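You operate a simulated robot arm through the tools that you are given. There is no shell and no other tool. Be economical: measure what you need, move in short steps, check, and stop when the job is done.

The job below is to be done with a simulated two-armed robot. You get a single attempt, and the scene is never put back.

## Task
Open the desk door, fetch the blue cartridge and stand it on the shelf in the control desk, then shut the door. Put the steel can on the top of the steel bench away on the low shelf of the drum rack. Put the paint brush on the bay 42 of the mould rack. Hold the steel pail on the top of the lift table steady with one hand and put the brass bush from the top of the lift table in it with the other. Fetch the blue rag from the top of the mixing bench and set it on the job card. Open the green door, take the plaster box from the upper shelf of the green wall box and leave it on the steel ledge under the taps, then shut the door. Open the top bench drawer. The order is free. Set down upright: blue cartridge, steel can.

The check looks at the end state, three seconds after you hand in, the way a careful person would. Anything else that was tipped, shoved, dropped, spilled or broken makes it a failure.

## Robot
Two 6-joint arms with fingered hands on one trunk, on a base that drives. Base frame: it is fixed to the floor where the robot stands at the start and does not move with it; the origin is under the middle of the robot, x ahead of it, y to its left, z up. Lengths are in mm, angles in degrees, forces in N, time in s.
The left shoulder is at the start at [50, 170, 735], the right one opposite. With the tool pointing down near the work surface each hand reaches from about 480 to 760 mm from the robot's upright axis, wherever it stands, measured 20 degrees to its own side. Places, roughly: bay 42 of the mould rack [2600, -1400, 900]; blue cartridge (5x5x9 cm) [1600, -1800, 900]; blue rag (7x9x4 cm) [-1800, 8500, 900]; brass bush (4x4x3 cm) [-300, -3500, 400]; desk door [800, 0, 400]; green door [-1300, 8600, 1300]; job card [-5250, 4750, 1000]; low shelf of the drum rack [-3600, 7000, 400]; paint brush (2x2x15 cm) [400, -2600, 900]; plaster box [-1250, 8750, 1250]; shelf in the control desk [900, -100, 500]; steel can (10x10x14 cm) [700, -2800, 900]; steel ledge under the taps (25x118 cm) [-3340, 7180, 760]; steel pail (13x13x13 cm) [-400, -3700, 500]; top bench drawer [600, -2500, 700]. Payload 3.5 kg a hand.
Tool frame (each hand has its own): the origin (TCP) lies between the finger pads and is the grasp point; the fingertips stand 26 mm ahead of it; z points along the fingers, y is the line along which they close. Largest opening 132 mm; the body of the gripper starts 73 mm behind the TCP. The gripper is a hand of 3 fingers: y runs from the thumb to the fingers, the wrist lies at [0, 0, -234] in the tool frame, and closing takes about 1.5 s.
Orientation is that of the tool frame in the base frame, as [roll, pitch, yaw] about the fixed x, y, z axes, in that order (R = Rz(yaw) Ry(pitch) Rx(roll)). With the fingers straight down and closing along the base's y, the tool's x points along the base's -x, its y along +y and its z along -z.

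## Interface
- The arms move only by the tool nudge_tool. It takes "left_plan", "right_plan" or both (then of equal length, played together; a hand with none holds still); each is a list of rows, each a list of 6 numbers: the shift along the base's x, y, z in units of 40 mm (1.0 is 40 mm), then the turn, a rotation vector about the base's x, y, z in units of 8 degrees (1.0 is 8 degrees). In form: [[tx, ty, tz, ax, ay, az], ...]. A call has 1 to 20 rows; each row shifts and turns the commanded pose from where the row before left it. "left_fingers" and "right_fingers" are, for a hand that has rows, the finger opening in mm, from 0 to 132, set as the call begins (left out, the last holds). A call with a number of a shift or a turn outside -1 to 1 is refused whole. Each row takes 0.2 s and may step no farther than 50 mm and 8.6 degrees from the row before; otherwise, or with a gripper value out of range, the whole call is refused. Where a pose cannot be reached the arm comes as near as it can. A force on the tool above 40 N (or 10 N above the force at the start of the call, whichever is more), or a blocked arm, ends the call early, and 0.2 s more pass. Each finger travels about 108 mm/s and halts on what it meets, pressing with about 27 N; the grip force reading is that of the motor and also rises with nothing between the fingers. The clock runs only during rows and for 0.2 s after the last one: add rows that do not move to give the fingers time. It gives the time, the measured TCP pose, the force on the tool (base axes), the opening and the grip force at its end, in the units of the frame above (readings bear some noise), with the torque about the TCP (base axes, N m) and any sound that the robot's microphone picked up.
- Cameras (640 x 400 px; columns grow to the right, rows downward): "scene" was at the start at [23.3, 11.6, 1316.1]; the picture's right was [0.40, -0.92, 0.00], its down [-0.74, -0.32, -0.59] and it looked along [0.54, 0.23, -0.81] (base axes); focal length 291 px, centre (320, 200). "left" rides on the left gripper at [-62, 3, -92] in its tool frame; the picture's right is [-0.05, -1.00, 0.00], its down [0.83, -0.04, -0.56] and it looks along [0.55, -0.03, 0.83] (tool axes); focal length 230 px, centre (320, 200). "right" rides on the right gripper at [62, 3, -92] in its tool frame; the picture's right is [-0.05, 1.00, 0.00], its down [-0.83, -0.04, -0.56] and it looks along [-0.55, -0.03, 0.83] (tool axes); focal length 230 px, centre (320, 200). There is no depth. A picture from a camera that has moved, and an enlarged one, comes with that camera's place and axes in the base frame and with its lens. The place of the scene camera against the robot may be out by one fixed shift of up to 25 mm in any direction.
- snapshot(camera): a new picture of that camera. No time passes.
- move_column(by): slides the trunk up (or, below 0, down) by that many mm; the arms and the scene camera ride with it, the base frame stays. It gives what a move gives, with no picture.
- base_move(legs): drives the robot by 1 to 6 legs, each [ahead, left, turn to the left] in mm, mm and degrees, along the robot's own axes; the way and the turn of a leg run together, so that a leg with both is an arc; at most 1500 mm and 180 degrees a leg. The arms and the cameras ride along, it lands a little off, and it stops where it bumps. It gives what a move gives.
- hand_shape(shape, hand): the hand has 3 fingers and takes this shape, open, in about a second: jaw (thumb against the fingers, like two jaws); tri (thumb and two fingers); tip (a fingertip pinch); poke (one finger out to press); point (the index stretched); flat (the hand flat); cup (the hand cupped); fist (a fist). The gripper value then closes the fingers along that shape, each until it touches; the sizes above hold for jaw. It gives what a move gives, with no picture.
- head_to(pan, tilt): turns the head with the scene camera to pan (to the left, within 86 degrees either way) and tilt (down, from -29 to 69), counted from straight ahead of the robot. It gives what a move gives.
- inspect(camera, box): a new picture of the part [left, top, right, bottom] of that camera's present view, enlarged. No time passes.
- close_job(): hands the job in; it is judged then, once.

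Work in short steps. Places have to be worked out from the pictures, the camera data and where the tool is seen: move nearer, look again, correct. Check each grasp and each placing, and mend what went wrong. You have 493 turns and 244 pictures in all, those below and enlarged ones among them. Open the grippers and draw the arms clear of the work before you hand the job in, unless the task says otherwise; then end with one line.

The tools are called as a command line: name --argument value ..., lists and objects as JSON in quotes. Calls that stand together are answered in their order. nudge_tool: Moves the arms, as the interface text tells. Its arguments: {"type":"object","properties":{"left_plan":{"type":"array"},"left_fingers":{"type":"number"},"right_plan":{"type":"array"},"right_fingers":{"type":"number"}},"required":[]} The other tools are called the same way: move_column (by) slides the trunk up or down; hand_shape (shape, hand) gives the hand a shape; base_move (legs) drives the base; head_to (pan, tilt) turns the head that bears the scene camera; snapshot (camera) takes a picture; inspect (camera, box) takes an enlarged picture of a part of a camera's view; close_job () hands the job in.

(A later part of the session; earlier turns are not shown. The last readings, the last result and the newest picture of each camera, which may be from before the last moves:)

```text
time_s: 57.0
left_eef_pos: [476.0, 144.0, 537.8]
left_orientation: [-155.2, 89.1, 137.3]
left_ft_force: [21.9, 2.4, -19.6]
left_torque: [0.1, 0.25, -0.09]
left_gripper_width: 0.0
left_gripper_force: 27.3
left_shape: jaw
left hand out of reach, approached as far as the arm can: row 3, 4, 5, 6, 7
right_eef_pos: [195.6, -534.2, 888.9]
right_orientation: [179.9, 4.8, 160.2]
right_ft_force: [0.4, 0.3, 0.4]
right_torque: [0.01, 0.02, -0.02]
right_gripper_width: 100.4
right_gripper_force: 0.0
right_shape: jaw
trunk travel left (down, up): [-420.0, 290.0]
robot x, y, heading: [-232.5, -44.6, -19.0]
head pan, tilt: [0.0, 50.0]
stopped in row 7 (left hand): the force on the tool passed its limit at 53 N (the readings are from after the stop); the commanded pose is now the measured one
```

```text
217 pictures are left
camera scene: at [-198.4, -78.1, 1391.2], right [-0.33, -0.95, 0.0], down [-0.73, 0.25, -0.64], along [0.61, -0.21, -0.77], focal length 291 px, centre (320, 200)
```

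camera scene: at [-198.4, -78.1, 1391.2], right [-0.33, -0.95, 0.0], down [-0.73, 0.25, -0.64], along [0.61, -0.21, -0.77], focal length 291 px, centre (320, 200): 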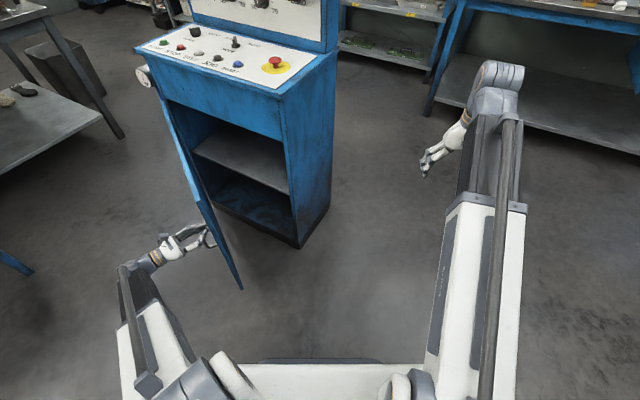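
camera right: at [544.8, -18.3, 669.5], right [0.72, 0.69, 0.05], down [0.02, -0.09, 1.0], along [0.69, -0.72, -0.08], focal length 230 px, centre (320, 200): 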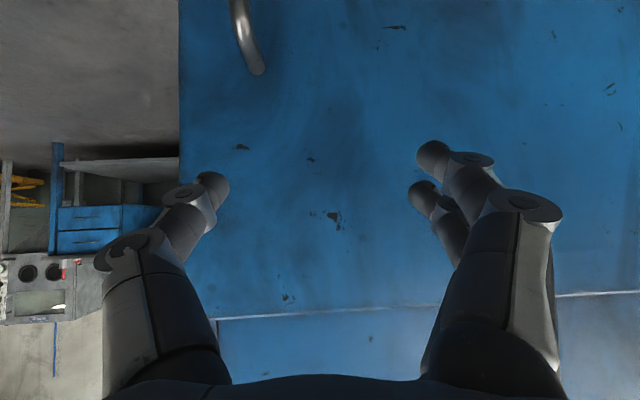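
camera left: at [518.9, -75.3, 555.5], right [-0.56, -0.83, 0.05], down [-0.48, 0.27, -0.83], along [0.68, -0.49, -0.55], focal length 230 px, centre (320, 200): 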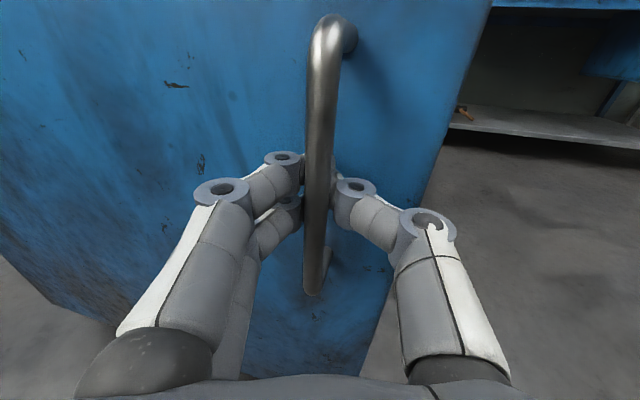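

Door is open about 50° with the shelf visible. Open the fingers and withdraw the left hand.

nudge_tool --left_plan '[[0, 0, 0, 0, 0, 0], [0, 0, 0, 0, 0, 0], [0, 0, 0, 0, 0, 0], [-0.2, 0.5, 0, 0, 0, 0], [-0.2, 0.5, 0, 0, 0, 0], [-0.2, 0.5, 0, 0, 0, 0], [-0.2, 0.5, 0, 0, 0, 0]]' --left_fingers 80

snapshot --camera "scene"

```text
time_s: 58.6
left_eef_pos: [431.1, 218.0, 549.3]
left_orientation: [-159.2, 89.3, 133.1]
left_ft_force: [-0.7, -0.4, -0.5]
left_torque: [-0.03, -0.02, 0.02]
left_gripper_width: 79.5
left_gripper_force: 0.1
left_shape: jaw
left hand out of reach, approached as far as the arm can: row 5, 6, 7
right_eef_pos: [194.0, -535.7, 891.7]
right_orientation: [179.9, 4.9, 160.2]
right_ft_force: [-0.8, 0.6, -1.5]
right_torque: [0.03, 0.0, -0.01]
right_gripper_width: 100.0
right_gripper_force: 0.0
right_shape: jaw
trunk travel left (down, up): [-420.0, 290.0]
robot x, y, heading: [-235.7, -50.3, -18.9]
head pan, tilt: [0.0, 50.0]
```

```text
216 pictures are left
camera scene: at [-201.3, -78.5, 1391.5], right [-0.33, -0.95, 0.0], down [-0.72, 0.25, -0.64], along [0.61, -0.21, -0.77], focal length 291 px, centre (320, 200)
```

scene: 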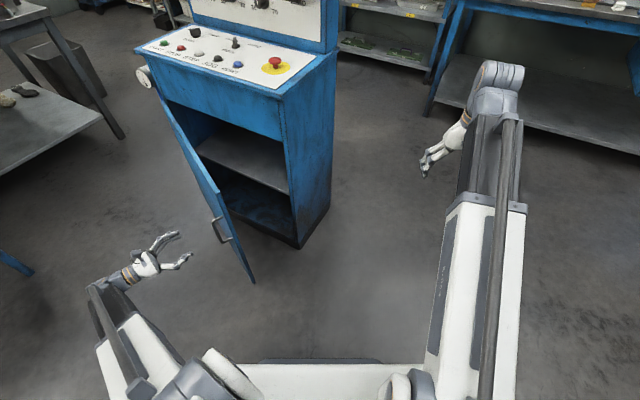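

Door holds at ~50°. Stow the left hand back to the pointing-down tuck.

nudge_tool --left_plan '[[-0.3, 0, 0.6, 0.92, 0.4, 0], [-0.3, 0, 0.6, 0.92, 0.4, 0], [-0.3, -0.1, 0.6, 0.92, 0.4, 0], [-0.3, -0.2, 0.6, 0.92, 0.4, 0], [-0.2, -0.3, 0.6, 0.92, 0.4, 0], [-0.2, -0.3, 0.6, 0.92, 0.4, 0], [-0.2, -0.3, 0.6, 0.92, 0.4, 0], [-0.2, -0.3, 0.6, 0.92, 0.4, 0], [-0.1, -0.3, 0.6, 0.92, 0.4, 0], [0, -0.3, 0.6, 0.92, 0.4, 0], [0, -0.2, 0.6, 0.92, 0.4, 0], [0, 0, 0.6, 0, 0, 0.8], [0, 0, 0.6, 0, 0, 0.8], [0, 0, 0.6, 0, 0, 0.8]]' --left_fingers 132

head_to --pan -60 --tilt 25

snapshot --camera "scene"

```text
time_s: 61.6
left_eef_pos: [347.8, 125.8, 885.1]
left_orientation: [-178.7, 1.1, 133.0]
left_ft_force: [-0.8, 0.9, 0.2]
left_torque: [0.02, 0.02, -0.01]
left_gripper_width: 132.1
left_gripper_force: 0.1
left_shape: jaw
right_eef_pos: [192.8, -535.5, 891.3]
right_orientation: [180.0, 5.0, 160.3]
right_ft_force: [1.0, -0.2, 0.4]
right_torque: [0.02, -0.01, -0.04]
right_gripper_width: 99.7
right_gripper_force: 0.1
right_shape: jaw
trunk travel left (down, up): [-420.0, 290.0]
robot x, y, heading: [-234.8, -49.5, -19.0]
head pan, tilt: [0.0, 50.0]
```

```text
time_s: 62.9
left_eef_pos: [347.7, 125.8, 884.2]
left_orientation: [-178.7, 1.1, 133.0]
left_ft_force: [1.0, 0.3, -0.3]
left_torque: [0.0, 0.02, 0.02]
left_gripper_width: 132.0
left_gripper_force: 0.2
left_shape: jaw
right_eef_pos: [194.2, -536.6, 892.5]
right_orientation: [179.9, 4.9, 160.1]
right_ft_force: [-0.2, 0.2, 0.6]
right_torque: [-0.02, 0.01, 0.03]
right_gripper_width: 100.0
right_gripper_force: 0.0
right_shape: jaw
trunk travel left (down, up): [-420.0, 290.0]
robot x, y, heading: [-233.9, -52.1, -19.0]
head pan, tilt: [-60.0, 25.0]
```

```text
215 pictures are left
camera scene: at [-256.6, -143.8, 1429.0], right [-0.98, -0.19, 0.0], down [-0.08, 0.42, -0.91], along [0.17, -0.89, -0.42], focal length 291 px, centre (320, 200)
```

scene: 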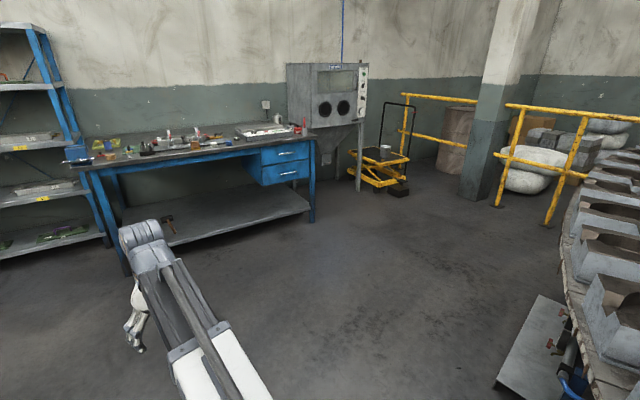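

Zooming on the bench top and its left end to identify items.

inspect --camera "scene" --box '[50, 100, 210, 200]'

inspect --camera "scene" --box '[200, 100, 420, 220]'

```text
4.00 times, centred on (130, 150) of scene
camera zoom: at [-256.6, -143.8, 1429.0], right [-0.98, -0.19, 0.0], down [-0.08, 0.42, -0.91], along [0.17, -0.89, -0.42], focal length 1166 px, centre (1080, 400)
```

zoom: 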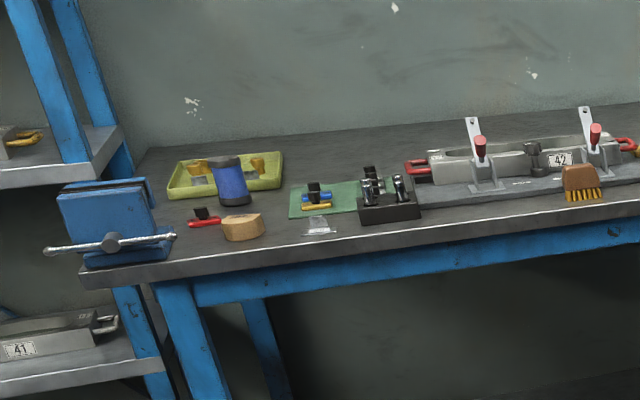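

```text
2.91 times, centred on (310, 160) of scene
camera zoom: at [-256.6, -143.8, 1429.0], right [-0.98, -0.19, 0.0], down [-0.08, 0.42, -0.91], along [0.17, -0.89, -0.42], focal length 848 px, centre (349, 316)
```

zoom: 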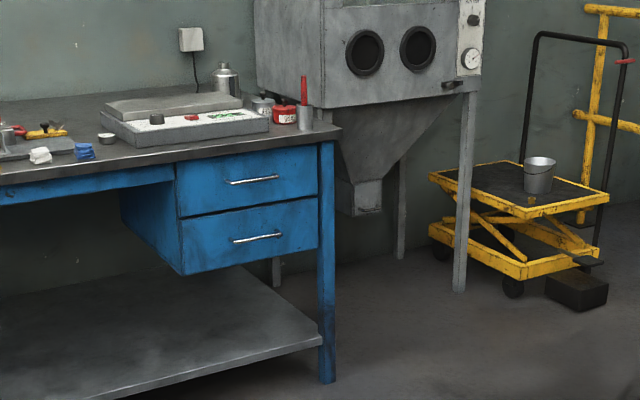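

Cartridge is the blue cylinder near (1550,-1800) on the bench; the can near its right end. Driving round the desk to in front of the bench's left end.

base_move --legs '[[354, -566, 0], [0, 0, -31], [540, 179, 0], [552, 564, 0]]'

head_to --pan 0 --tilt 35

snapshot --camera "scene"

```text
time_s: 74.3
left_eef_pos: [1713.2, -1198.9, 884.4]
left_orientation: [-178.8, 1.0, 101.8]
left_ft_force: [0.2, 0.5, -0.2]
left_torque: [-0.03, 0.0, 0.01]
left_gripper_width: 131.9
left_gripper_force: 0.1
left_shape: jaw
right_eef_pos: [1233.2, -1681.1, 890.6]
right_orientation: [179.9, 3.7, 129.3]
right_ft_force: [-4.0, 1.9, 1.7]
right_torque: [0.09, -0.04, 0.22]
right_gripper_width: 98.8
right_gripper_force: 0.0
right_shape: jaw
trunk travel left (down, up): [-420.0, 290.0]
robot x, y, heading: [1128.0, -1048.3, -50.1]
head pan, tilt: [-60.0, 25.0]
stopped in leg 4: the force on the tool passed its limit at 53 N (the readings are from after the stop); the commanded pose is now the measured one
```

```text
time_s: 75.6
left_eef_pos: [1714.2, -1198.2, 885.7]
left_orientation: [-178.7, 1.3, 101.8]
left_ft_force: [-0.2, 0.9, -0.7]
left_torque: [0.0, 0.03, -0.03]
left_gripper_width: 131.9
left_gripper_force: 0.0
left_shape: jaw
right_eef_pos: [1234.2, -1680.1, 891.7]
right_orientation: [179.9, 3.8, 129.2]
right_ft_force: [-7.5, 4.8, 2.5]
right_torque: [0.14, 0.1, 0.46]
right_gripper_width: 98.9
right_gripper_force: 0.1
right_shape: jaw
trunk travel left (down, up): [-420.0, 290.0]
robot x, y, heading: [1126.5, -1048.3, -50.2]
head pan, tilt: [0.0, 35.0]
```

```text
212 pictures are left
camera scene: at [1153.2, -1101.7, 1413.3], right [-0.77, -0.64, 0.0], down [-0.37, 0.44, -0.82], along [0.52, -0.63, -0.57], focal length 291 px, centre (320, 200)
```

scene: 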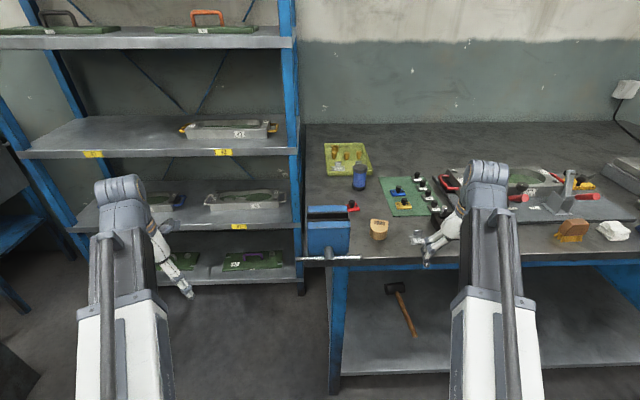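

The right hand bumped at the bench edge (its fingertips are below bench-top height). Checking what it touches.

inspect --camera "scene" --box '[300, 140, 640, 290]'

snapshot --camera "right"

```text
1.88 times, centred on (470, 215) of scene
camera zoom: at [1153.2, -1101.7, 1413.3], right [-0.77, -0.64, 0.0], down [-0.37, 0.44, -0.82], along [0.52, -0.63, -0.57], focal length 549 px, centre (38, 172)
```

zoom: 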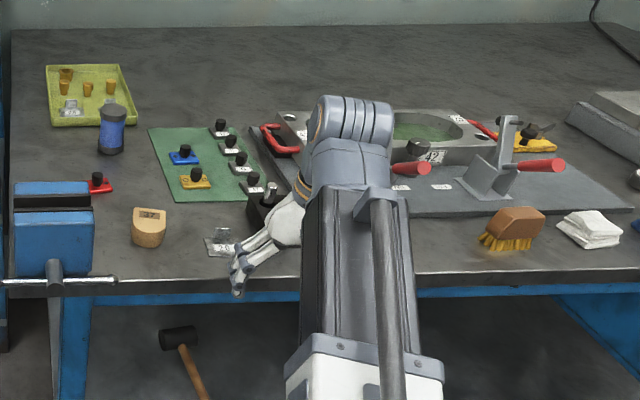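

```text
210 pictures are left
camera right: at [1195.3, -1625.3, 978.0], right [0.81, 0.59, 0.01], down [0.47, -0.64, 0.61], along [0.36, -0.49, -0.79], focal length 230 px, centre (320, 200)
```

right: 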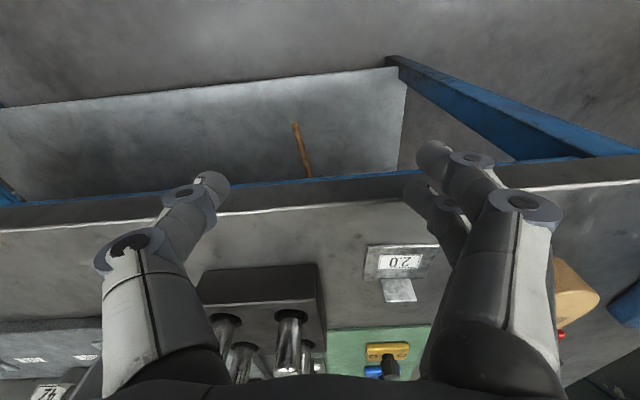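

Only the bench lip was touched; nothing moved. Cartridge computed at (1568,-1801). I'll raise the trunk and extend the right hand over it, pitched forward.

base_move --legs '[[-30, 0, 0]]'

move_column --by 200

nudge_tool --right_plan '[[0.833, -0.303, 0.2, -0.767, -0.641, 0], [0.833, -0.303, 0.2, -0.767, -0.641, 0], [0.833, -0.303, 0.2, -0.767, -0.641, 0], [0.833, -0.303, 0.1, -0.767, -0.641, 0], [0.833, -0.303, 0, -0.767, -0.641, 0], [0.833, -0.303, 0, -0.767, -0.641, 0], [0.833, -0.303, 0, -0.767, -0.641, 0], [0.833, -0.303, 0, -0.767, -0.641, 0], [0.833, -0.303, 0, -0.767, -0.641, 0], [0.833, -0.303, 0, -0.767, -0.641, 0]]'

snapshot --camera "scene"

snapshot --camera "right"

```text
time_s: 76.4
left_eef_pos: [1694.5, -1175.1, 884.5]
left_orientation: [-178.8, 1.1, 101.8]
left_ft_force: [0.0, 1.4, 0.3]
left_torque: [0.0, 0.01, 0.02]
left_gripper_width: 131.8
left_gripper_force: 0.0
left_shape: jaw
right_eef_pos: [1216.3, -1657.9, 891.9]
right_orientation: [179.9, 3.9, 129.3]
right_ft_force: [0.3, 0.8, -0.2]
right_torque: [0.0, 0.0, 0.0]
right_gripper_width: 99.9
right_gripper_force: 0.2
right_shape: jaw
trunk travel left (down, up): [-420.0, 290.0]
robot x, y, heading: [1107.8, -1025.3, -50.1]
head pan, tilt: [0.0, 35.0]
```

```text
time_s: 78.6
left_eef_pos: [1694.8, -1175.4, 1083.6]
left_orientation: [-178.7, 1.1, 101.7]
left_ft_force: [-0.2, -0.3, -0.2]
left_torque: [-0.01, 0.01, 0.0]
left_gripper_width: 132.0
left_gripper_force: 0.0
left_shape: jaw
right_eef_pos: [1217.2, -1656.2, 1090.8]
right_orientation: [179.8, 3.8, 129.3]
right_ft_force: [-0.4, 0.2, -0.4]
right_torque: [0.0, 0.0, -0.02]
right_gripper_width: 99.8
right_gripper_force: 0.0
right_shape: jaw
trunk travel left (down, up): [-620.0, 90.0]
robot x, y, heading: [1106.7, -1026.1, -50.0]
head pan, tilt: [0.0, 35.0]
```

```text
time_s: 80.8
left_eef_pos: [1694.4, -1176.3, 1085.6]
left_orientation: [-178.7, 1.1, 101.8]
left_ft_force: [-0.8, -0.1, 0.2]
left_torque: [0.02, -0.01, 0.03]
left_gripper_width: 131.8
left_gripper_force: 0.0
left_shape: jaw
right_eef_pos: [1550.9, -1779.2, 1117.4]
right_orientation: [174.2, 83.8, 124.2]
right_ft_force: [0.4, -1.0, 0.0]
right_torque: [-0.01, 0.02, 0.01]
right_gripper_width: 100.1
right_gripper_force: 0.1
right_shape: jaw
trunk travel left (down, up): [-620.0, 90.0]
robot x, y, heading: [1107.2, -1027.7, -50.2]
head pan, tilt: [0.0, 35.0]
```

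```text
209 pictures are left
camera scene: at [1135.0, -1079.3, 1613.3], right [-0.77, -0.64, 0.0], down [-0.37, 0.44, -0.82], along [0.52, -0.63, -0.57], focal length 291 px, centre (320, 200)
```

scene: 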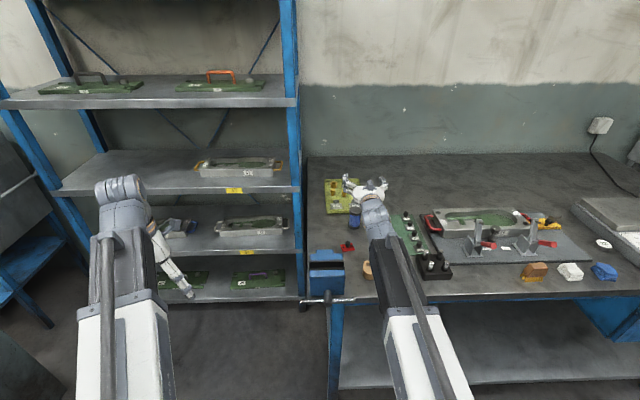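

```text
208 pictures are left
camera right: at [1490.8, -1700.3, 1065.4], right [0.77, 0.64, 0.06], down [-0.34, 0.32, 0.88], along [0.54, -0.7, 0.46], focal length 230 px, centre (320, 200)
```

right: 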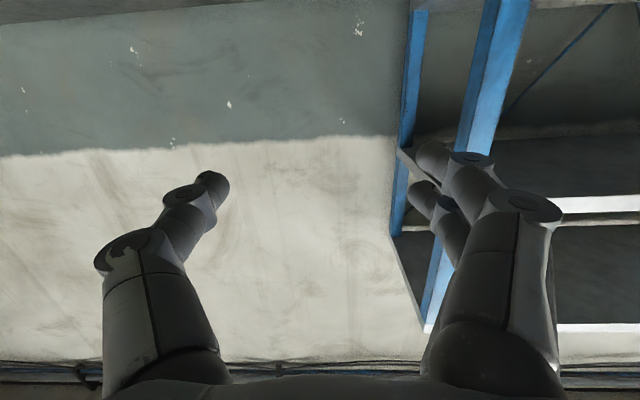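

The right-hand camera ends up underneath when pitched forward; the left hand suits this better (camera on top). Retracting the right hand and shifting right to use the left.

nudge_tool --right_plan '[[-0.833, 0.303, 0, 0.767, 0.641, 0], [-0.833, 0.303, 0, 0.767, 0.641, 0], [-0.833, 0.303, 0, 0.767, 0.641, 0], [-0.833, 0.303, 0, 0.767, 0.641, 0], [-0.833, 0.303, 0, 0.767, 0.641, 0], [-0.833, 0.303, 0, 0.767, 0.641, 0], [-0.833, 0.303, 0, 0.767, 0.641, 0], [-0.833, 0.303, 0, 0.767, 0.641, 0], [-0.833, 0.303, 0, 0.767, 0.641, 0], [-0.833, 0.303, 0, 0.767, 0.641, 0]]'

base_move --legs '[[0, -320, 0]]'

nudge_tool --left_plan '[[0, 0, 0, 0, 0, 0.9], [0, 0, 0, 0, 0, 0.9], [0, 0, 0, 0, 0, 0.9], [0, 0, 0, 0, 0, 0.8]]' --left_fingers 100

snapshot --camera "scene"

```text
time_s: 83.0
left_eef_pos: [1695.3, -1175.0, 1084.6]
left_orientation: [-178.8, 1.1, 101.8]
left_ft_force: [0.1, -0.6, 0.7]
left_torque: [-0.01, 0.0, 0.0]
left_gripper_width: 131.9
left_gripper_force: 0.0
left_shape: jaw
right_eef_pos: [1215.7, -1657.8, 1119.1]
right_orientation: [179.8, 3.6, 129.2]
right_ft_force: [0.6, -0.3, 0.0]
right_torque: [0.03, 0.01, -0.01]
right_gripper_width: 99.8
right_gripper_force: 0.0
right_shape: jaw
trunk travel left (down, up): [-620.0, 90.0]
robot x, y, heading: [1110.4, -1026.9, -49.9]
head pan, tilt: [0.0, 35.0]
```

```text
time_s: 85.1
left_eef_pos: [1445.9, -1383.2, 1083.5]
left_orientation: [-178.8, 1.2, 101.7]
left_ft_force: [0.3, 0.5, 0.1]
left_torque: [0.01, 0.02, 0.0]
left_gripper_width: 132.1
left_gripper_force: 0.0
left_shape: jaw
right_eef_pos: [966.5, -1863.6, 1119.2]
right_orientation: [179.8, 3.9, 129.0]
right_ft_force: [-0.1, 0.6, 1.1]
right_torque: [0.0, -0.01, -0.01]
right_gripper_width: 100.4
right_gripper_force: 0.0
right_shape: jaw
trunk travel left (down, up): [-620.0, 90.0]
robot x, y, heading: [859.3, -1233.0, -50.3]
head pan, tilt: [0.0, 35.0]
```

```text
time_s: 86.1
left_eef_pos: [1446.0, -1383.2, 1083.1]
left_orientation: [-178.8, 1.0, 129.8]
left_ft_force: [-0.7, 0.5, 0.5]
left_torque: [-0.01, -0.02, -0.01]
left_gripper_width: 100.0
left_gripper_force: 0.0
left_shape: jaw
right_eef_pos: [966.9, -1864.6, 1119.8]
right_orientation: [179.9, 3.9, 129.1]
right_ft_force: [-0.2, -0.3, 0.3]
right_torque: [0.03, 0.03, 0.01]
right_gripper_width: 99.9
right_gripper_force: 0.0
right_shape: jaw
trunk travel left (down, up): [-620.0, 90.0]
robot x, y, heading: [861.1, -1230.1, -50.4]
head pan, tilt: [0.0, 35.0]
```

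```text
207 pictures are left
camera scene: at [887.0, -1285.3, 1613.3], right [-0.77, -0.64, 0.0], down [-0.37, 0.44, -0.82], along [0.52, -0.63, -0.57], focal length 291 px, centre (320, 200)
```

scene: 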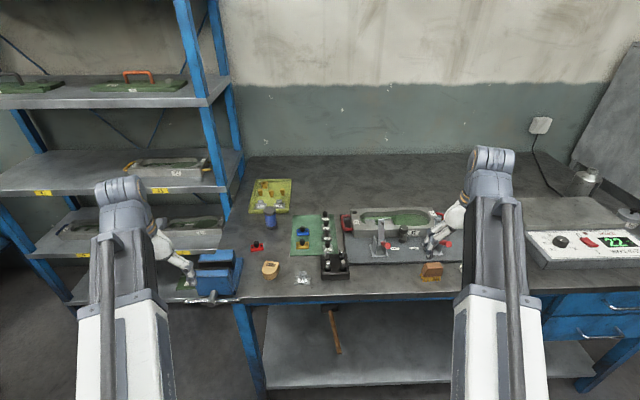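

Cartridge ≈(1560,-1803), 887 mm ahead of the robot in line with the left shoulder. Extending the left hand pitched forward above and short of it.

nudge_tool --left_plan '[[0.145, -0.885, 0.1, -0.771, -0.637, 0], [0.145, -0.885, 0.1, -0.771, -0.637, 0], [0.145, -0.885, 0.1, -0.771, -0.637, 0], [0.145, -0.885, 0.1, -0.771, -0.637, 0], [0.145, -0.885, 0.1, -0.771, -0.637, 0], [0.145, -0.885, 0, -0.771, -0.637, 0], [0.145, -0.885, 0, -0.771, -0.637, 0], [0.145, -0.885, 0, -0.771, -0.637, 0], [0.145, -0.885, 0, -0.771, -0.637, 0], [0.145, -0.885, 0, -0.771, -0.637, 0]]'

snapshot --camera "left"

```text
time_s: 88.3
left_eef_pos: [1504.8, -1737.6, 1104.0]
left_orientation: [-178.2, 81.3, 130.1]
left_ft_force: [1.2, -0.9, -0.2]
left_torque: [0.0, 0.0, -0.01]
left_gripper_width: 100.2
left_gripper_force: 0.1
left_shape: jaw
right_eef_pos: [966.6, -1864.1, 1119.1]
right_orientation: [179.9, 3.9, 129.1]
right_ft_force: [0.0, 0.0, -0.3]
right_torque: [-0.02, 0.01, -0.02]
right_gripper_width: 100.2
right_gripper_force: 0.1
right_shape: jaw
trunk travel left (down, up): [-620.0, 90.0]
robot x, y, heading: [863.2, -1229.2, -50.3]
head pan, tilt: [0.0, 35.0]
```

```text
206 pictures are left
camera left: at [1456.9, -1670.9, 1178.8], right [-0.78, -0.63, 0.06], down [-0.46, 0.5, -0.74], along [0.43, -0.6, -0.67], focal length 230 px, centre (320, 200)
```

left: 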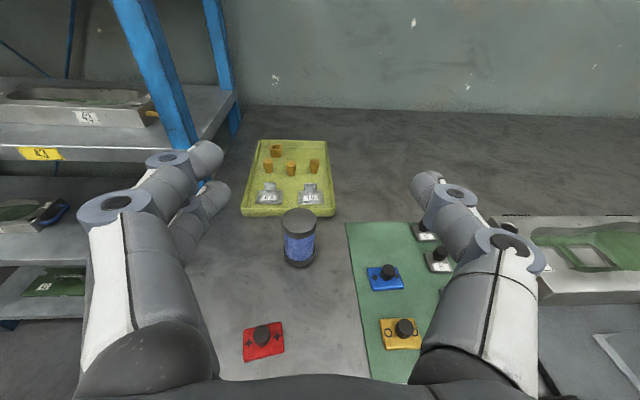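

Cartridge fixed at (1578,-1802), top z≈990. Move over it and check before descending.

nudge_tool --left_plan '[[0.61, -0.53, 0, 0, 0, 0], [0.61, -0.53, 0, 0, 0, 0], [0.61, -0.53, 0, 0, 0, 0], [0, 0, -0.9, 0, 0, 0], [0, 0, -0.9, 0, 0, 0]]' --left_fingers 85

snapshot --camera "left"

```text
time_s: 89.5
left_eef_pos: [1578.6, -1801.4, 1032.5]
left_orientation: [-178.5, 81.1, 129.9]
left_ft_force: [0.4, 0.2, -0.1]
left_torque: [0.01, 0.0, 0.0]
left_gripper_width: 85.5
left_gripper_force: 0.1
left_shape: jaw
right_eef_pos: [965.9, -1863.4, 1119.5]
right_orientation: [179.9, 3.8, 129.1]
right_ft_force: [-0.3, 0.0, -0.3]
right_torque: [0.05, 0.02, 0.01]
right_gripper_width: 99.9
right_gripper_force: 0.1
right_shape: jaw
trunk travel left (down, up): [-620.0, 90.0]
robot x, y, heading: [859.1, -1233.1, -50.1]
head pan, tilt: [0.0, 35.0]
```

```text
205 pictures are left
camera left: at [1530.7, -1734.8, 1106.1], right [-0.78, -0.63, 0.06], down [-0.46, 0.5, -0.74], along [0.43, -0.6, -0.68], focal length 230 px, centre (320, 200)
```

left: 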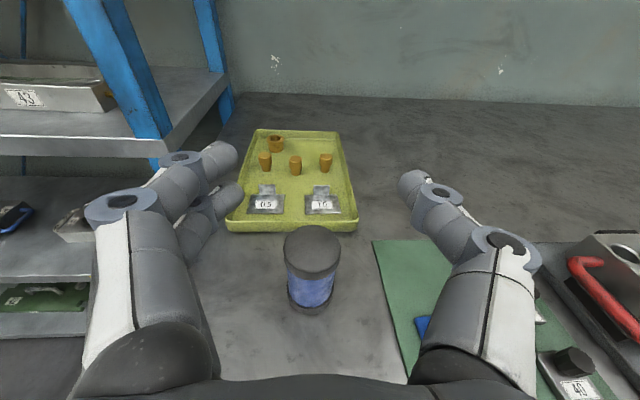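

Aligned. Descend 80 mm and close.

nudge_tool --left_plan '[[0, 0, -1, 0, 0, 0], [0, 0, -1, 0, 0, 0], [0, 0, 0, 0, 0, 0]]'

nudge_tool --left_plan '[[0, 0, 0, 0, 0, 0], [0, 0, 0, 0, 0, 0], [0, 0, 0, 0, 0, 0], [0, 0, 0, 0, 0, 0], [0, 0, 0, 0, 0, 0]]' --left_fingers 20

snapshot --camera "left"

```text
time_s: 90.3
left_eef_pos: [1578.4, -1801.4, 951.7]
left_orientation: [-178.4, 81.1, 129.8]
left_ft_force: [-0.1, 0.3, 0.4]
left_torque: [0.0, 0.02, 0.01]
left_gripper_width: 85.5
left_gripper_force: 0.0
left_shape: jaw
right_eef_pos: [967.4, -1863.0, 1118.3]
right_orientation: [179.9, 3.8, 129.1]
right_ft_force: [-0.3, 0.6, 0.8]
right_torque: [-0.01, 0.0, 0.01]
right_gripper_width: 100.3
right_gripper_force: 0.1
right_shape: jaw
trunk travel left (down, up): [-620.0, 90.0]
robot x, y, heading: [858.5, -1230.9, -50.4]
head pan, tilt: [0.0, 35.0]
```

```text
time_s: 91.5
left_eef_pos: [1577.8, -1801.1, 952.4]
left_orientation: [-178.4, 81.2, 129.9]
left_ft_force: [0.2, 0.4, 1.0]
left_torque: [-0.02, -0.01, -0.01]
left_gripper_width: 0.0
left_gripper_force: 27.3
left_shape: jaw
right_eef_pos: [966.1, -1863.5, 1119.3]
right_orientation: [180.0, 3.9, 129.0]
right_ft_force: [-0.7, -0.2, 0.5]
right_torque: [0.0, -0.02, -0.02]
right_gripper_width: 100.0
right_gripper_force: 0.1
right_shape: jaw
trunk travel left (down, up): [-620.0, 90.0]
robot x, y, heading: [859.8, -1231.6, -50.5]
head pan, tilt: [0.0, 35.0]
```

```text
204 pictures are left
camera left: at [1530.2, -1735.1, 1027.0], right [-0.78, -0.63, 0.06], down [-0.46, 0.5, -0.74], along [0.43, -0.6, -0.68], focal length 230 px, centre (320, 200)
```

left: 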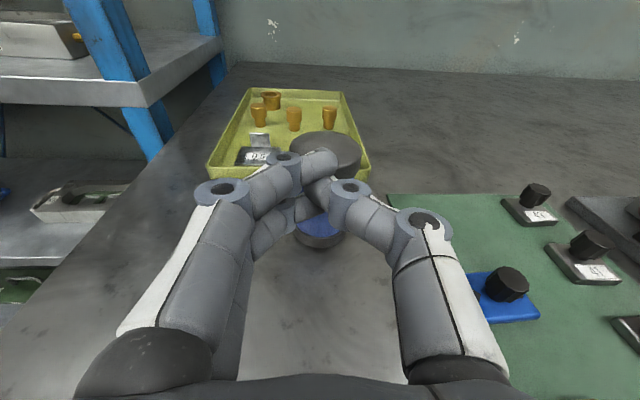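

The grip reads empty; the cartridge's apparent size shows it is farther and the bench lower (~855) than I assumed. Open and look again.

nudge_tool --left_plan '[[0, 0, 0, 0, 0, 0], [0, 0, 0, 0, 0, 0], [0, 0, 0, 0, 0, 0], [0, 0, 0, 0, 0, 0], [0, 0, 0, 0, 0, 0]]' --left_fingers 90

snapshot --camera "left"

```text
time_s: 92.7
left_eef_pos: [1577.2, -1801.2, 951.7]
left_orientation: [-178.5, 81.3, 129.8]
left_ft_force: [-0.4, -0.2, 0.6]
left_torque: [-0.01, -0.01, 0.01]
left_gripper_width: 89.7
left_gripper_force: 0.1
left_shape: jaw
right_eef_pos: [966.4, -1864.0, 1119.5]
right_orientation: [179.9, 3.8, 129.1]
right_ft_force: [-0.4, -0.9, 0.6]
right_torque: [0.01, 0.02, 0.02]
right_gripper_width: 100.0
right_gripper_force: 0.1
right_shape: jaw
trunk travel left (down, up): [-620.0, 90.0]
robot x, y, heading: [860.7, -1230.6, -50.1]
head pan, tilt: [0.0, 35.0]
```

```text
203 pictures are left
camera left: at [1530.2, -1735.1, 1027.0], right [-0.78, -0.63, 0.06], down [-0.46, 0.5, -0.74], along [0.43, -0.6, -0.68], focal length 230 px, centre (320, 200)
```

left: 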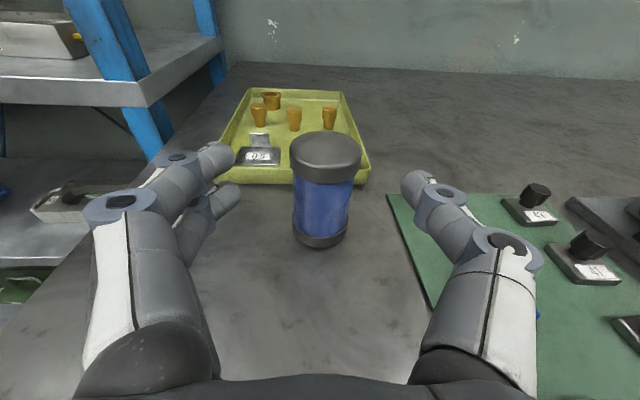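

Cartridge now ≈(1590,-1817), some 20 mm beyond the TCP. Advance ~26 mm, lower a touch, and close again.

nudge_tool --left_plan '[[0.42, -0.5, -0.15, 0, 0, 0], [0, 0, 0, 0, 0, 0]]'

nudge_tool --left_plan '[[0, 0, 0, 0, 0, 0], [0, 0, 0, 0, 0, 0], [0, 0, 0, 0, 0, 0], [0, 0, 0, 0, 0, 0], [0, 0, 0, 0, 0, 0]]' --left_fingers 15

snapshot --camera "left"

```text
time_s: 93.3
left_eef_pos: [1594.6, -1820.7, 946.6]
left_orientation: [-178.6, 81.2, 129.8]
left_ft_force: [-0.1, 0.3, -1.1]
left_torque: [0.01, 0.0, 0.01]
left_gripper_width: 89.7
left_gripper_force: 0.0
left_shape: jaw
right_eef_pos: [967.0, -1863.2, 1119.3]
right_orientation: [179.9, 3.7, 129.1]
right_ft_force: [-0.2, -0.2, -0.2]
right_torque: [0.02, 0.01, 0.0]
right_gripper_width: 100.0
right_gripper_force: 0.1
right_shape: jaw
trunk travel left (down, up): [-620.0, 90.0]
robot x, y, heading: [861.0, -1231.8, -50.1]
head pan, tilt: [0.0, 35.0]
```

```text
time_s: 94.5
left_eef_pos: [1594.4, -1820.6, 946.5]
left_orientation: [-178.5, 81.1, 129.8]
left_ft_force: [-0.1, -0.1, 1.4]
left_torque: [-0.01, -0.05, 0.0]
left_gripper_width: 37.9
left_gripper_force: 27.6
left_shape: jaw
right_eef_pos: [966.3, -1863.7, 1119.3]
right_orientation: [179.9, 3.7, 129.1]
right_ft_force: [0.8, -0.7, -0.5]
right_torque: [0.02, 0.0, 0.0]
right_gripper_width: 100.1
right_gripper_force: 0.1
right_shape: jaw
trunk travel left (down, up): [-620.0, 90.0]
robot x, y, heading: [860.1, -1232.6, -50.3]
head pan, tilt: [0.0, 35.0]
```

```text
202 pictures are left
camera left: at [1546.6, -1755.2, 1021.3], right [-0.78, -0.63, 0.06], down [-0.46, 0.5, -0.74], along [0.43, -0.6, -0.68], focal length 230 px, centre (320, 200)
```

left: 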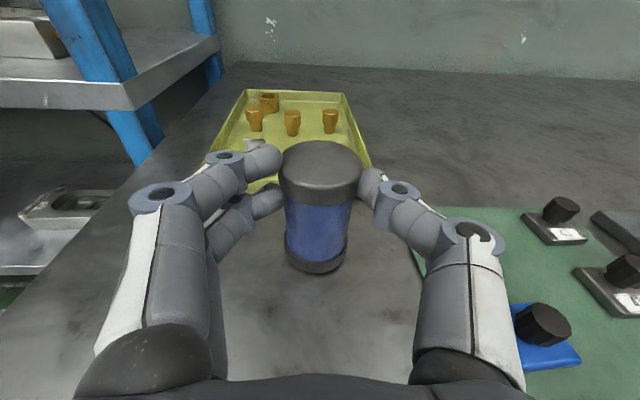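

Gripped at 38 mm. Lift and check.

nudge_tool --left_plan '[[0, 0, 0.5, 0, 0, 0], [0, 0, 0.8, 0, 0, 0], [0, 0, 1, 0, 0, 0], [0, 0, 1, 0, 0, 0]]'

snapshot --camera "left"

inspect --camera "scene" --box '[180, 150, 360, 300]'

```text
time_s: 95.5
left_eef_pos: [1593.7, -1820.8, 1079.5]
left_orientation: [-177.8, 81.3, 130.4]
left_ft_force: [0.2, -0.1, -1.8]
left_torque: [0.01, 0.04, -0.04]
left_gripper_width: 37.7
left_gripper_force: 27.0
left_shape: jaw
right_eef_pos: [966.1, -1863.8, 1119.2]
right_orientation: [179.9, 3.8, 129.1]
right_ft_force: [0.0, 1.3, 0.1]
right_torque: [-0.03, 0.04, 0.01]
right_gripper_width: 100.0
right_gripper_force: 0.0
right_shape: jaw
trunk travel left (down, up): [-620.0, 90.0]
robot x, y, heading: [860.1, -1232.3, -50.4]
head pan, tilt: [0.0, 35.0]
```

```text
201 pictures are left
camera left: at [1546.9, -1754.3, 1153.9], right [-0.78, -0.63, 0.06], down [-0.46, 0.5, -0.74], along [0.43, -0.6, -0.68], focal length 230 px, centre (320, 200)
```

left: 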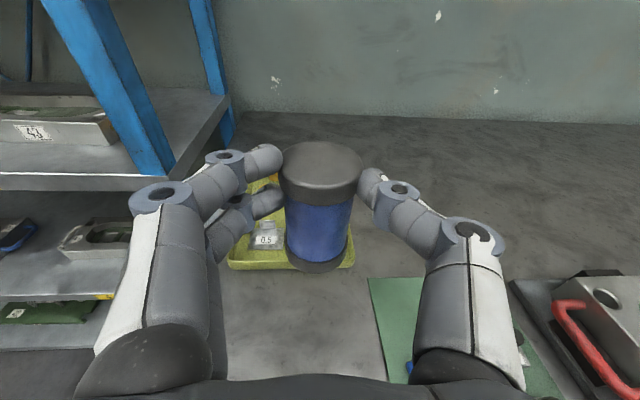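

```text
2.67 times, centred on (270, 225) of scene
camera zoom: at [887.1, -1285.3, 1613.2], right [-0.77, -0.64, 0.0], down [-0.37, 0.44, -0.82], along [0.52, -0.63, -0.57], focal length 777 px, centre (453, 133)
```

zoom: 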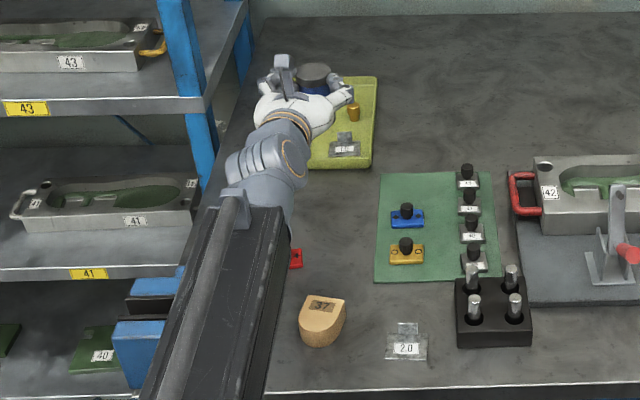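

Cartridge held upright. Retract slightly, then drive back around the desk to its front-left, stopping at an approach pose with heading about -19°.

nudge_tool --left_plan '[[-0.54, 0.64, 0, 0, 0, 0], [-0.54, 0.64, 0, 0, 0, 0], [-0.54, 0.64, 0, 0, 0, 0]]'

base_move --legs '[[-472, -206, 0], [-539, -181, 0], [-594, 147, 0], [0, 0, 31]]'

head_to --pan 10 --tilt 45

snapshot --camera "scene"

```text
time_s: 96.3
left_eef_pos: [1529.4, -1743.6, 1078.1]
left_orientation: [-178.4, 81.2, 129.8]
left_ft_force: [-0.7, 0.6, -1.3]
left_torque: [0.0, 0.04, 0.02]
left_gripper_width: 37.7
left_gripper_force: 27.3
left_shape: jaw
right_eef_pos: [966.8, -1863.9, 1119.7]
right_orientation: [179.9, 3.8, 129.1]
right_ft_force: [-0.3, -0.9, 0.7]
right_torque: [0.02, 0.01, 0.02]
right_gripper_width: 99.9
right_gripper_force: 0.1
right_shape: jaw
trunk travel left (down, up): [-620.0, 90.0]
robot x, y, heading: [861.6, -1234.6, -50.2]
head pan, tilt: [0.0, 35.0]
```

```text
time_s: 105.0
left_eef_pos: [348.2, -700.6, 1078.3]
left_orientation: [-178.6, 81.0, 128.7]
left_ft_force: [0.3, -1.2, -1.4]
left_torque: [0.04, 0.02, 0.01]
left_gripper_width: 37.9
left_gripper_force: 27.1
left_shape: jaw
right_eef_pos: [-216.1, -809.3, 1118.2]
right_orientation: [179.8, 3.8, 128.0]
right_ft_force: [0.6, -0.3, 0.0]
right_torque: [0.04, 0.01, -0.02]
right_gripper_width: 100.1
right_gripper_force: 0.1
right_shape: jaw
trunk travel left (down, up): [-620.0, 90.0]
robot x, y, heading: [-311.1, -175.4, -51.4]
head pan, tilt: [0.0, 35.0]
stopped in leg 3: the robot was blocked; the commanded pose is now the measured one
```

```text
time_s: 105.7
left_eef_pos: [347.4, -700.6, 1078.1]
left_orientation: [-178.4, 81.0, 128.7]
left_ft_force: [0.2, 0.1, -1.5]
left_torque: [-0.01, 0.05, -0.01]
left_gripper_width: 38.0
left_gripper_force: 26.9
left_shape: jaw
right_eef_pos: [-217.2, -809.5, 1119.3]
right_orientation: [179.9, 3.7, 127.9]
right_ft_force: [0.4, -0.3, 0.2]
right_torque: [0.03, -0.01, 0.0]
right_gripper_width: 100.2
right_gripper_force: 0.0
right_shape: jaw
trunk travel left (down, up): [-620.0, 90.0]
robot x, y, heading: [-313.8, -174.4, -51.5]
head pan, tilt: [10.0, 45.0]
```

```text
199 pictures are left
camera scene: at [-278.5, -214.6, 1598.5], right [-0.66, -0.75, 0.0], down [-0.53, 0.47, -0.71], along [0.53, -0.47, -0.71], focal length 291 px, centre (320, 200)
```

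scene: 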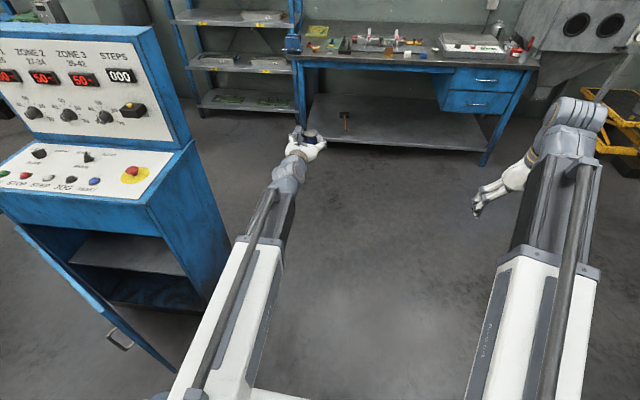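

Rear touched the table leg again; sidestep right and turn.

base_move --legs '[[30, -80, 0], [0, 0, 32]]'

snapshot --camera "scene"

```text
time_s: 106.5
left_eef_pos: [341.4, -711.5, 1076.3]
left_orientation: [-178.6, 81.0, 128.0]
left_ft_force: [0.0, -0.4, -2.3]
left_torque: [0.01, 0.0, -0.02]
left_gripper_width: 37.6
left_gripper_force: 26.7
left_shape: jaw
right_eef_pos: [-223.5, -814.1, 1119.4]
right_orientation: [179.9, 3.8, 127.4]
right_ft_force: [0.7, 0.4, -0.1]
right_torque: [0.02, 0.02, -0.01]
right_gripper_width: 100.1
right_gripper_force: 0.1
right_shape: jaw
trunk travel left (down, up): [-620.0, 90.0]
robot x, y, heading: [-315.7, -181.2, -52.1]
head pan, tilt: [10.0, 45.0]
stopped in leg 1: the robot was blocked; the commanded pose is now the measured one
```

```text
198 pictures are left
camera scene: at [-280.3, -219.2, 1598.4], right [-0.67, -0.74, 0.0], down [-0.53, 0.47, -0.71], along [0.52, -0.47, -0.71], focal length 291 px, centre (320, 200)
```

scene: 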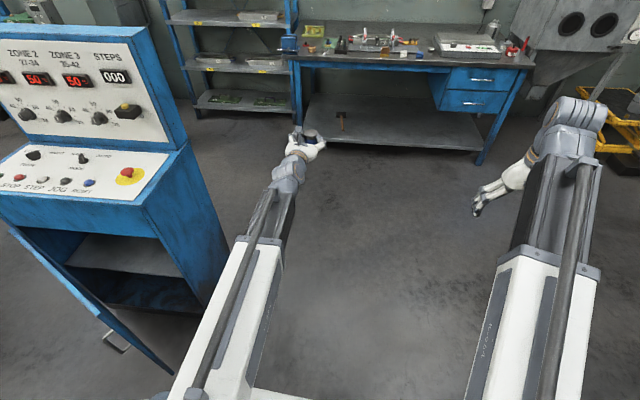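

Something is on the right-rear side too. Look there.

head_to --pan -86 --tilt 50

snapshot --camera "scene"

head_to --pan 86 --tilt 60

snapshot --camera "scene"

```text
time_s: 108.2
left_eef_pos: [341.0, -713.2, 1077.1]
left_orientation: [-178.5, 81.1, 128.1]
left_ft_force: [-0.5, 0.1, -2.2]
left_torque: [-0.01, 0.01, -0.01]
left_gripper_width: 37.3
left_gripper_force: 27.5
left_shape: jaw
right_eef_pos: [-224.0, -814.5, 1118.6]
right_orientation: [179.9, 3.7, 127.4]
right_ft_force: [0.2, 0.1, 0.4]
right_torque: [-0.03, -0.01, 0.01]
right_gripper_width: 100.0
right_gripper_force: 0.1
right_shape: jaw
trunk travel left (down, up): [-620.0, 90.0]
robot x, y, heading: [-311.5, -181.0, -52.2]
head pan, tilt: [-85.9, 50.0]
```

```text
197 pictures are left
camera scene: at [-398.1, -216.8, 1591.5], right [-0.67, 0.74, 0.0], down [0.57, 0.51, -0.64], along [-0.48, -0.43, -0.77], focal length 291 px, centre (320, 200)
```

scene: 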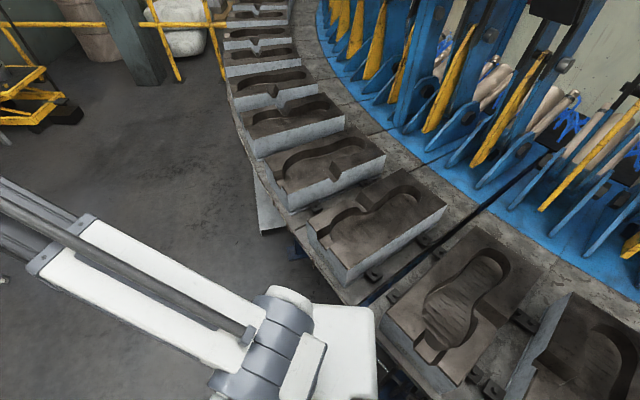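

```text
time_s: 110.8
left_eef_pos: [341.2, -711.5, 1075.9]
left_orientation: [-178.5, 81.2, 128.1]
left_ft_force: [0.4, 0.3, -2.2]
left_torque: [0.05, 0.02, 0.02]
left_gripper_width: 37.7
left_gripper_force: 26.7
left_shape: jaw
right_eef_pos: [-224.4, -815.4, 1119.4]
right_orientation: [179.9, 3.9, 127.5]
right_ft_force: [-0.3, 0.5, 0.2]
right_torque: [-0.02, -0.04, -0.01]
right_gripper_width: 100.1
right_gripper_force: 0.0
right_shape: jaw
trunk travel left (down, up): [-620.0, 90.0]
robot x, y, heading: [-315.0, -181.5, -52.3]
head pan, tilt: [85.9, 60.0]
```

```text
196 pictures are left
camera scene: at [-285.5, -128.0, 1579.0], right [0.56, -0.83, 0.0], down [-0.72, -0.48, -0.5], along [0.41, 0.28, -0.87], focal length 291 px, centre (320, 200)
```

scene: 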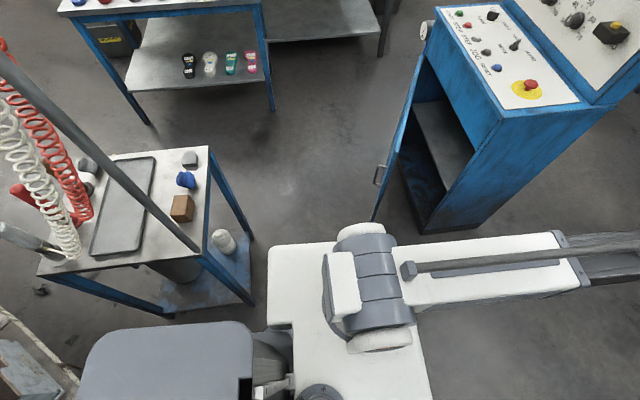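

The carousel is at the right-rear. I'll go forward first, turn left, then slide left with the hand high (above desk-top level).

base_move --legs '[[150, 0, 0], [0, 0, 33], [-43, 238, 0]]'

head_to --pan 10 --tilt 50

snapshot --camera "scene"

```text
time_s: 115.1
left_eef_pos: [654.6, -147.9, 1076.5]
left_orientation: [-178.3, 81.1, 161.2]
left_ft_force: [0.2, 0.2, -1.5]
left_torque: [0.01, 0.04, -0.07]
left_gripper_width: 37.5
left_gripper_force: 27.0
left_shape: jaw
right_eef_pos: [236.5, -541.8, 1118.9]
right_orientation: [179.8, 3.8, 160.3]
right_ft_force: [-0.1, 0.1, 0.1]
right_torque: [0.04, 0.01, 0.02]
right_gripper_width: 100.0
right_gripper_force: 0.0
right_shape: jaw
trunk travel left (down, up): [-620.0, 90.0]
robot x, y, heading: [-181.1, -54.5, -19.4]
head pan, tilt: [85.9, 60.0]
```

```text
time_s: 116.6
left_eef_pos: [657.4, -148.1, 1077.2]
left_orientation: [-178.7, 81.1, 161.1]
left_ft_force: [-0.1, -0.1, -1.2]
left_torque: [0.01, 0.0, 0.0]
left_gripper_width: 37.3
left_gripper_force: 27.1
left_shape: jaw
right_eef_pos: [235.9, -542.6, 1119.0]
right_orientation: [179.9, 3.8, 160.3]
right_ft_force: [0.5, 0.4, -0.3]
right_torque: [-0.04, 0.0, 0.02]
right_gripper_width: 100.1
right_gripper_force: 0.1
right_shape: jaw
trunk travel left (down, up): [-620.0, 90.0]
robot x, y, heading: [-189.4, -53.8, -19.2]
head pan, tilt: [10.0, 50.0]
```

```text
195 pictures are left
camera scene: at [-148.5, -72.7, 1591.5], right [-0.16, -0.99, 0.0], down [-0.76, 0.12, -0.64], along [0.63, -0.1, -0.77], focal length 291 px, centre (320, 200)
```

scene: 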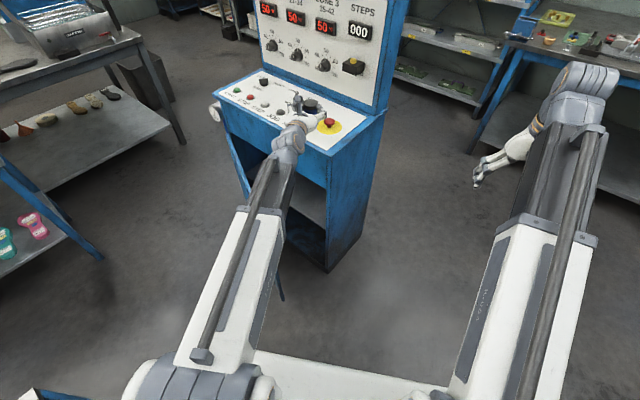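

Hand is about 65 mm in front of the desk plane; back 70 more for safety, then lower the trunk.

base_move --legs '[[-70, 0, 0]]'

move_column --by -400

snapshot --camera "left"

snapshot --camera "scene"

```text
time_s: 117.6
left_eef_pos: [587.8, -124.7, 1077.5]
left_orientation: [-178.5, 81.1, 161.0]
left_ft_force: [-0.6, -0.5, -2.0]
left_torque: [0.04, 0.03, -0.01]
left_gripper_width: 37.1
left_gripper_force: 26.7
left_shape: jaw
right_eef_pos: [169.5, -518.9, 1120.4]
right_orientation: [179.9, 3.9, 160.3]
right_ft_force: [0.1, -1.3, -0.1]
right_torque: [-0.02, -0.02, -0.01]
right_gripper_width: 100.0
right_gripper_force: 0.1
right_shape: jaw
trunk travel left (down, up): [-620.0, 90.0]
robot x, y, heading: [-246.3, -35.9, -19.2]
head pan, tilt: [10.0, 50.0]
```

```text
time_s: 121.5
left_eef_pos: [589.1, -125.6, 677.4]
left_orientation: [-178.5, 81.0, 161.0]
left_ft_force: [0.1, 0.3, -1.2]
left_torque: [0.01, 0.02, 0.0]
left_gripper_width: 37.4
left_gripper_force: 27.1
left_shape: jaw
right_eef_pos: [170.9, -518.1, 717.6]
right_orientation: [179.9, 3.7, 160.4]
right_ft_force: [1.0, 0.9, -0.2]
right_torque: [-0.01, 0.0, 0.02]
right_gripper_width: 100.5
right_gripper_force: 0.0
right_shape: jaw
trunk travel left (down, up): [-220.0, 490.0]
robot x, y, heading: [-250.2, -33.1, -19.1]
head pan, tilt: [10.0, 50.0]
```

```text
194 pictures are left
camera left: at [513.3, -93.2, 752.1], right [-0.34, -0.94, 0.06], down [-0.65, 0.19, -0.73], along [0.68, -0.29, -0.68], focal length 230 px, centre (320, 200)
```

left: 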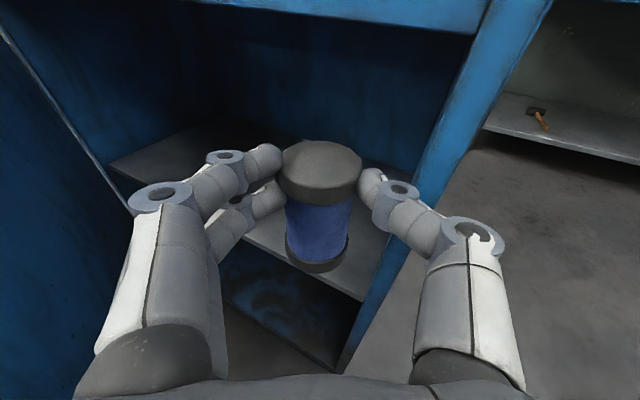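

```text
193 pictures are left
camera scene: at [-215.2, -49.5, 1191.6], right [-0.16, -0.99, 0.0], down [-0.76, 0.12, -0.64], along [0.63, -0.1, -0.77], focal length 291 px, centre (320, 200)
```

scene: 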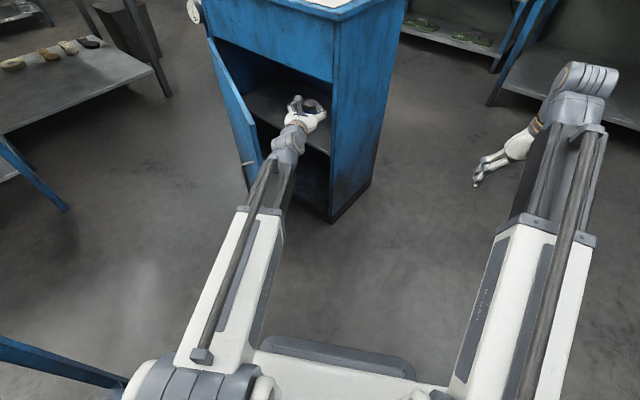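

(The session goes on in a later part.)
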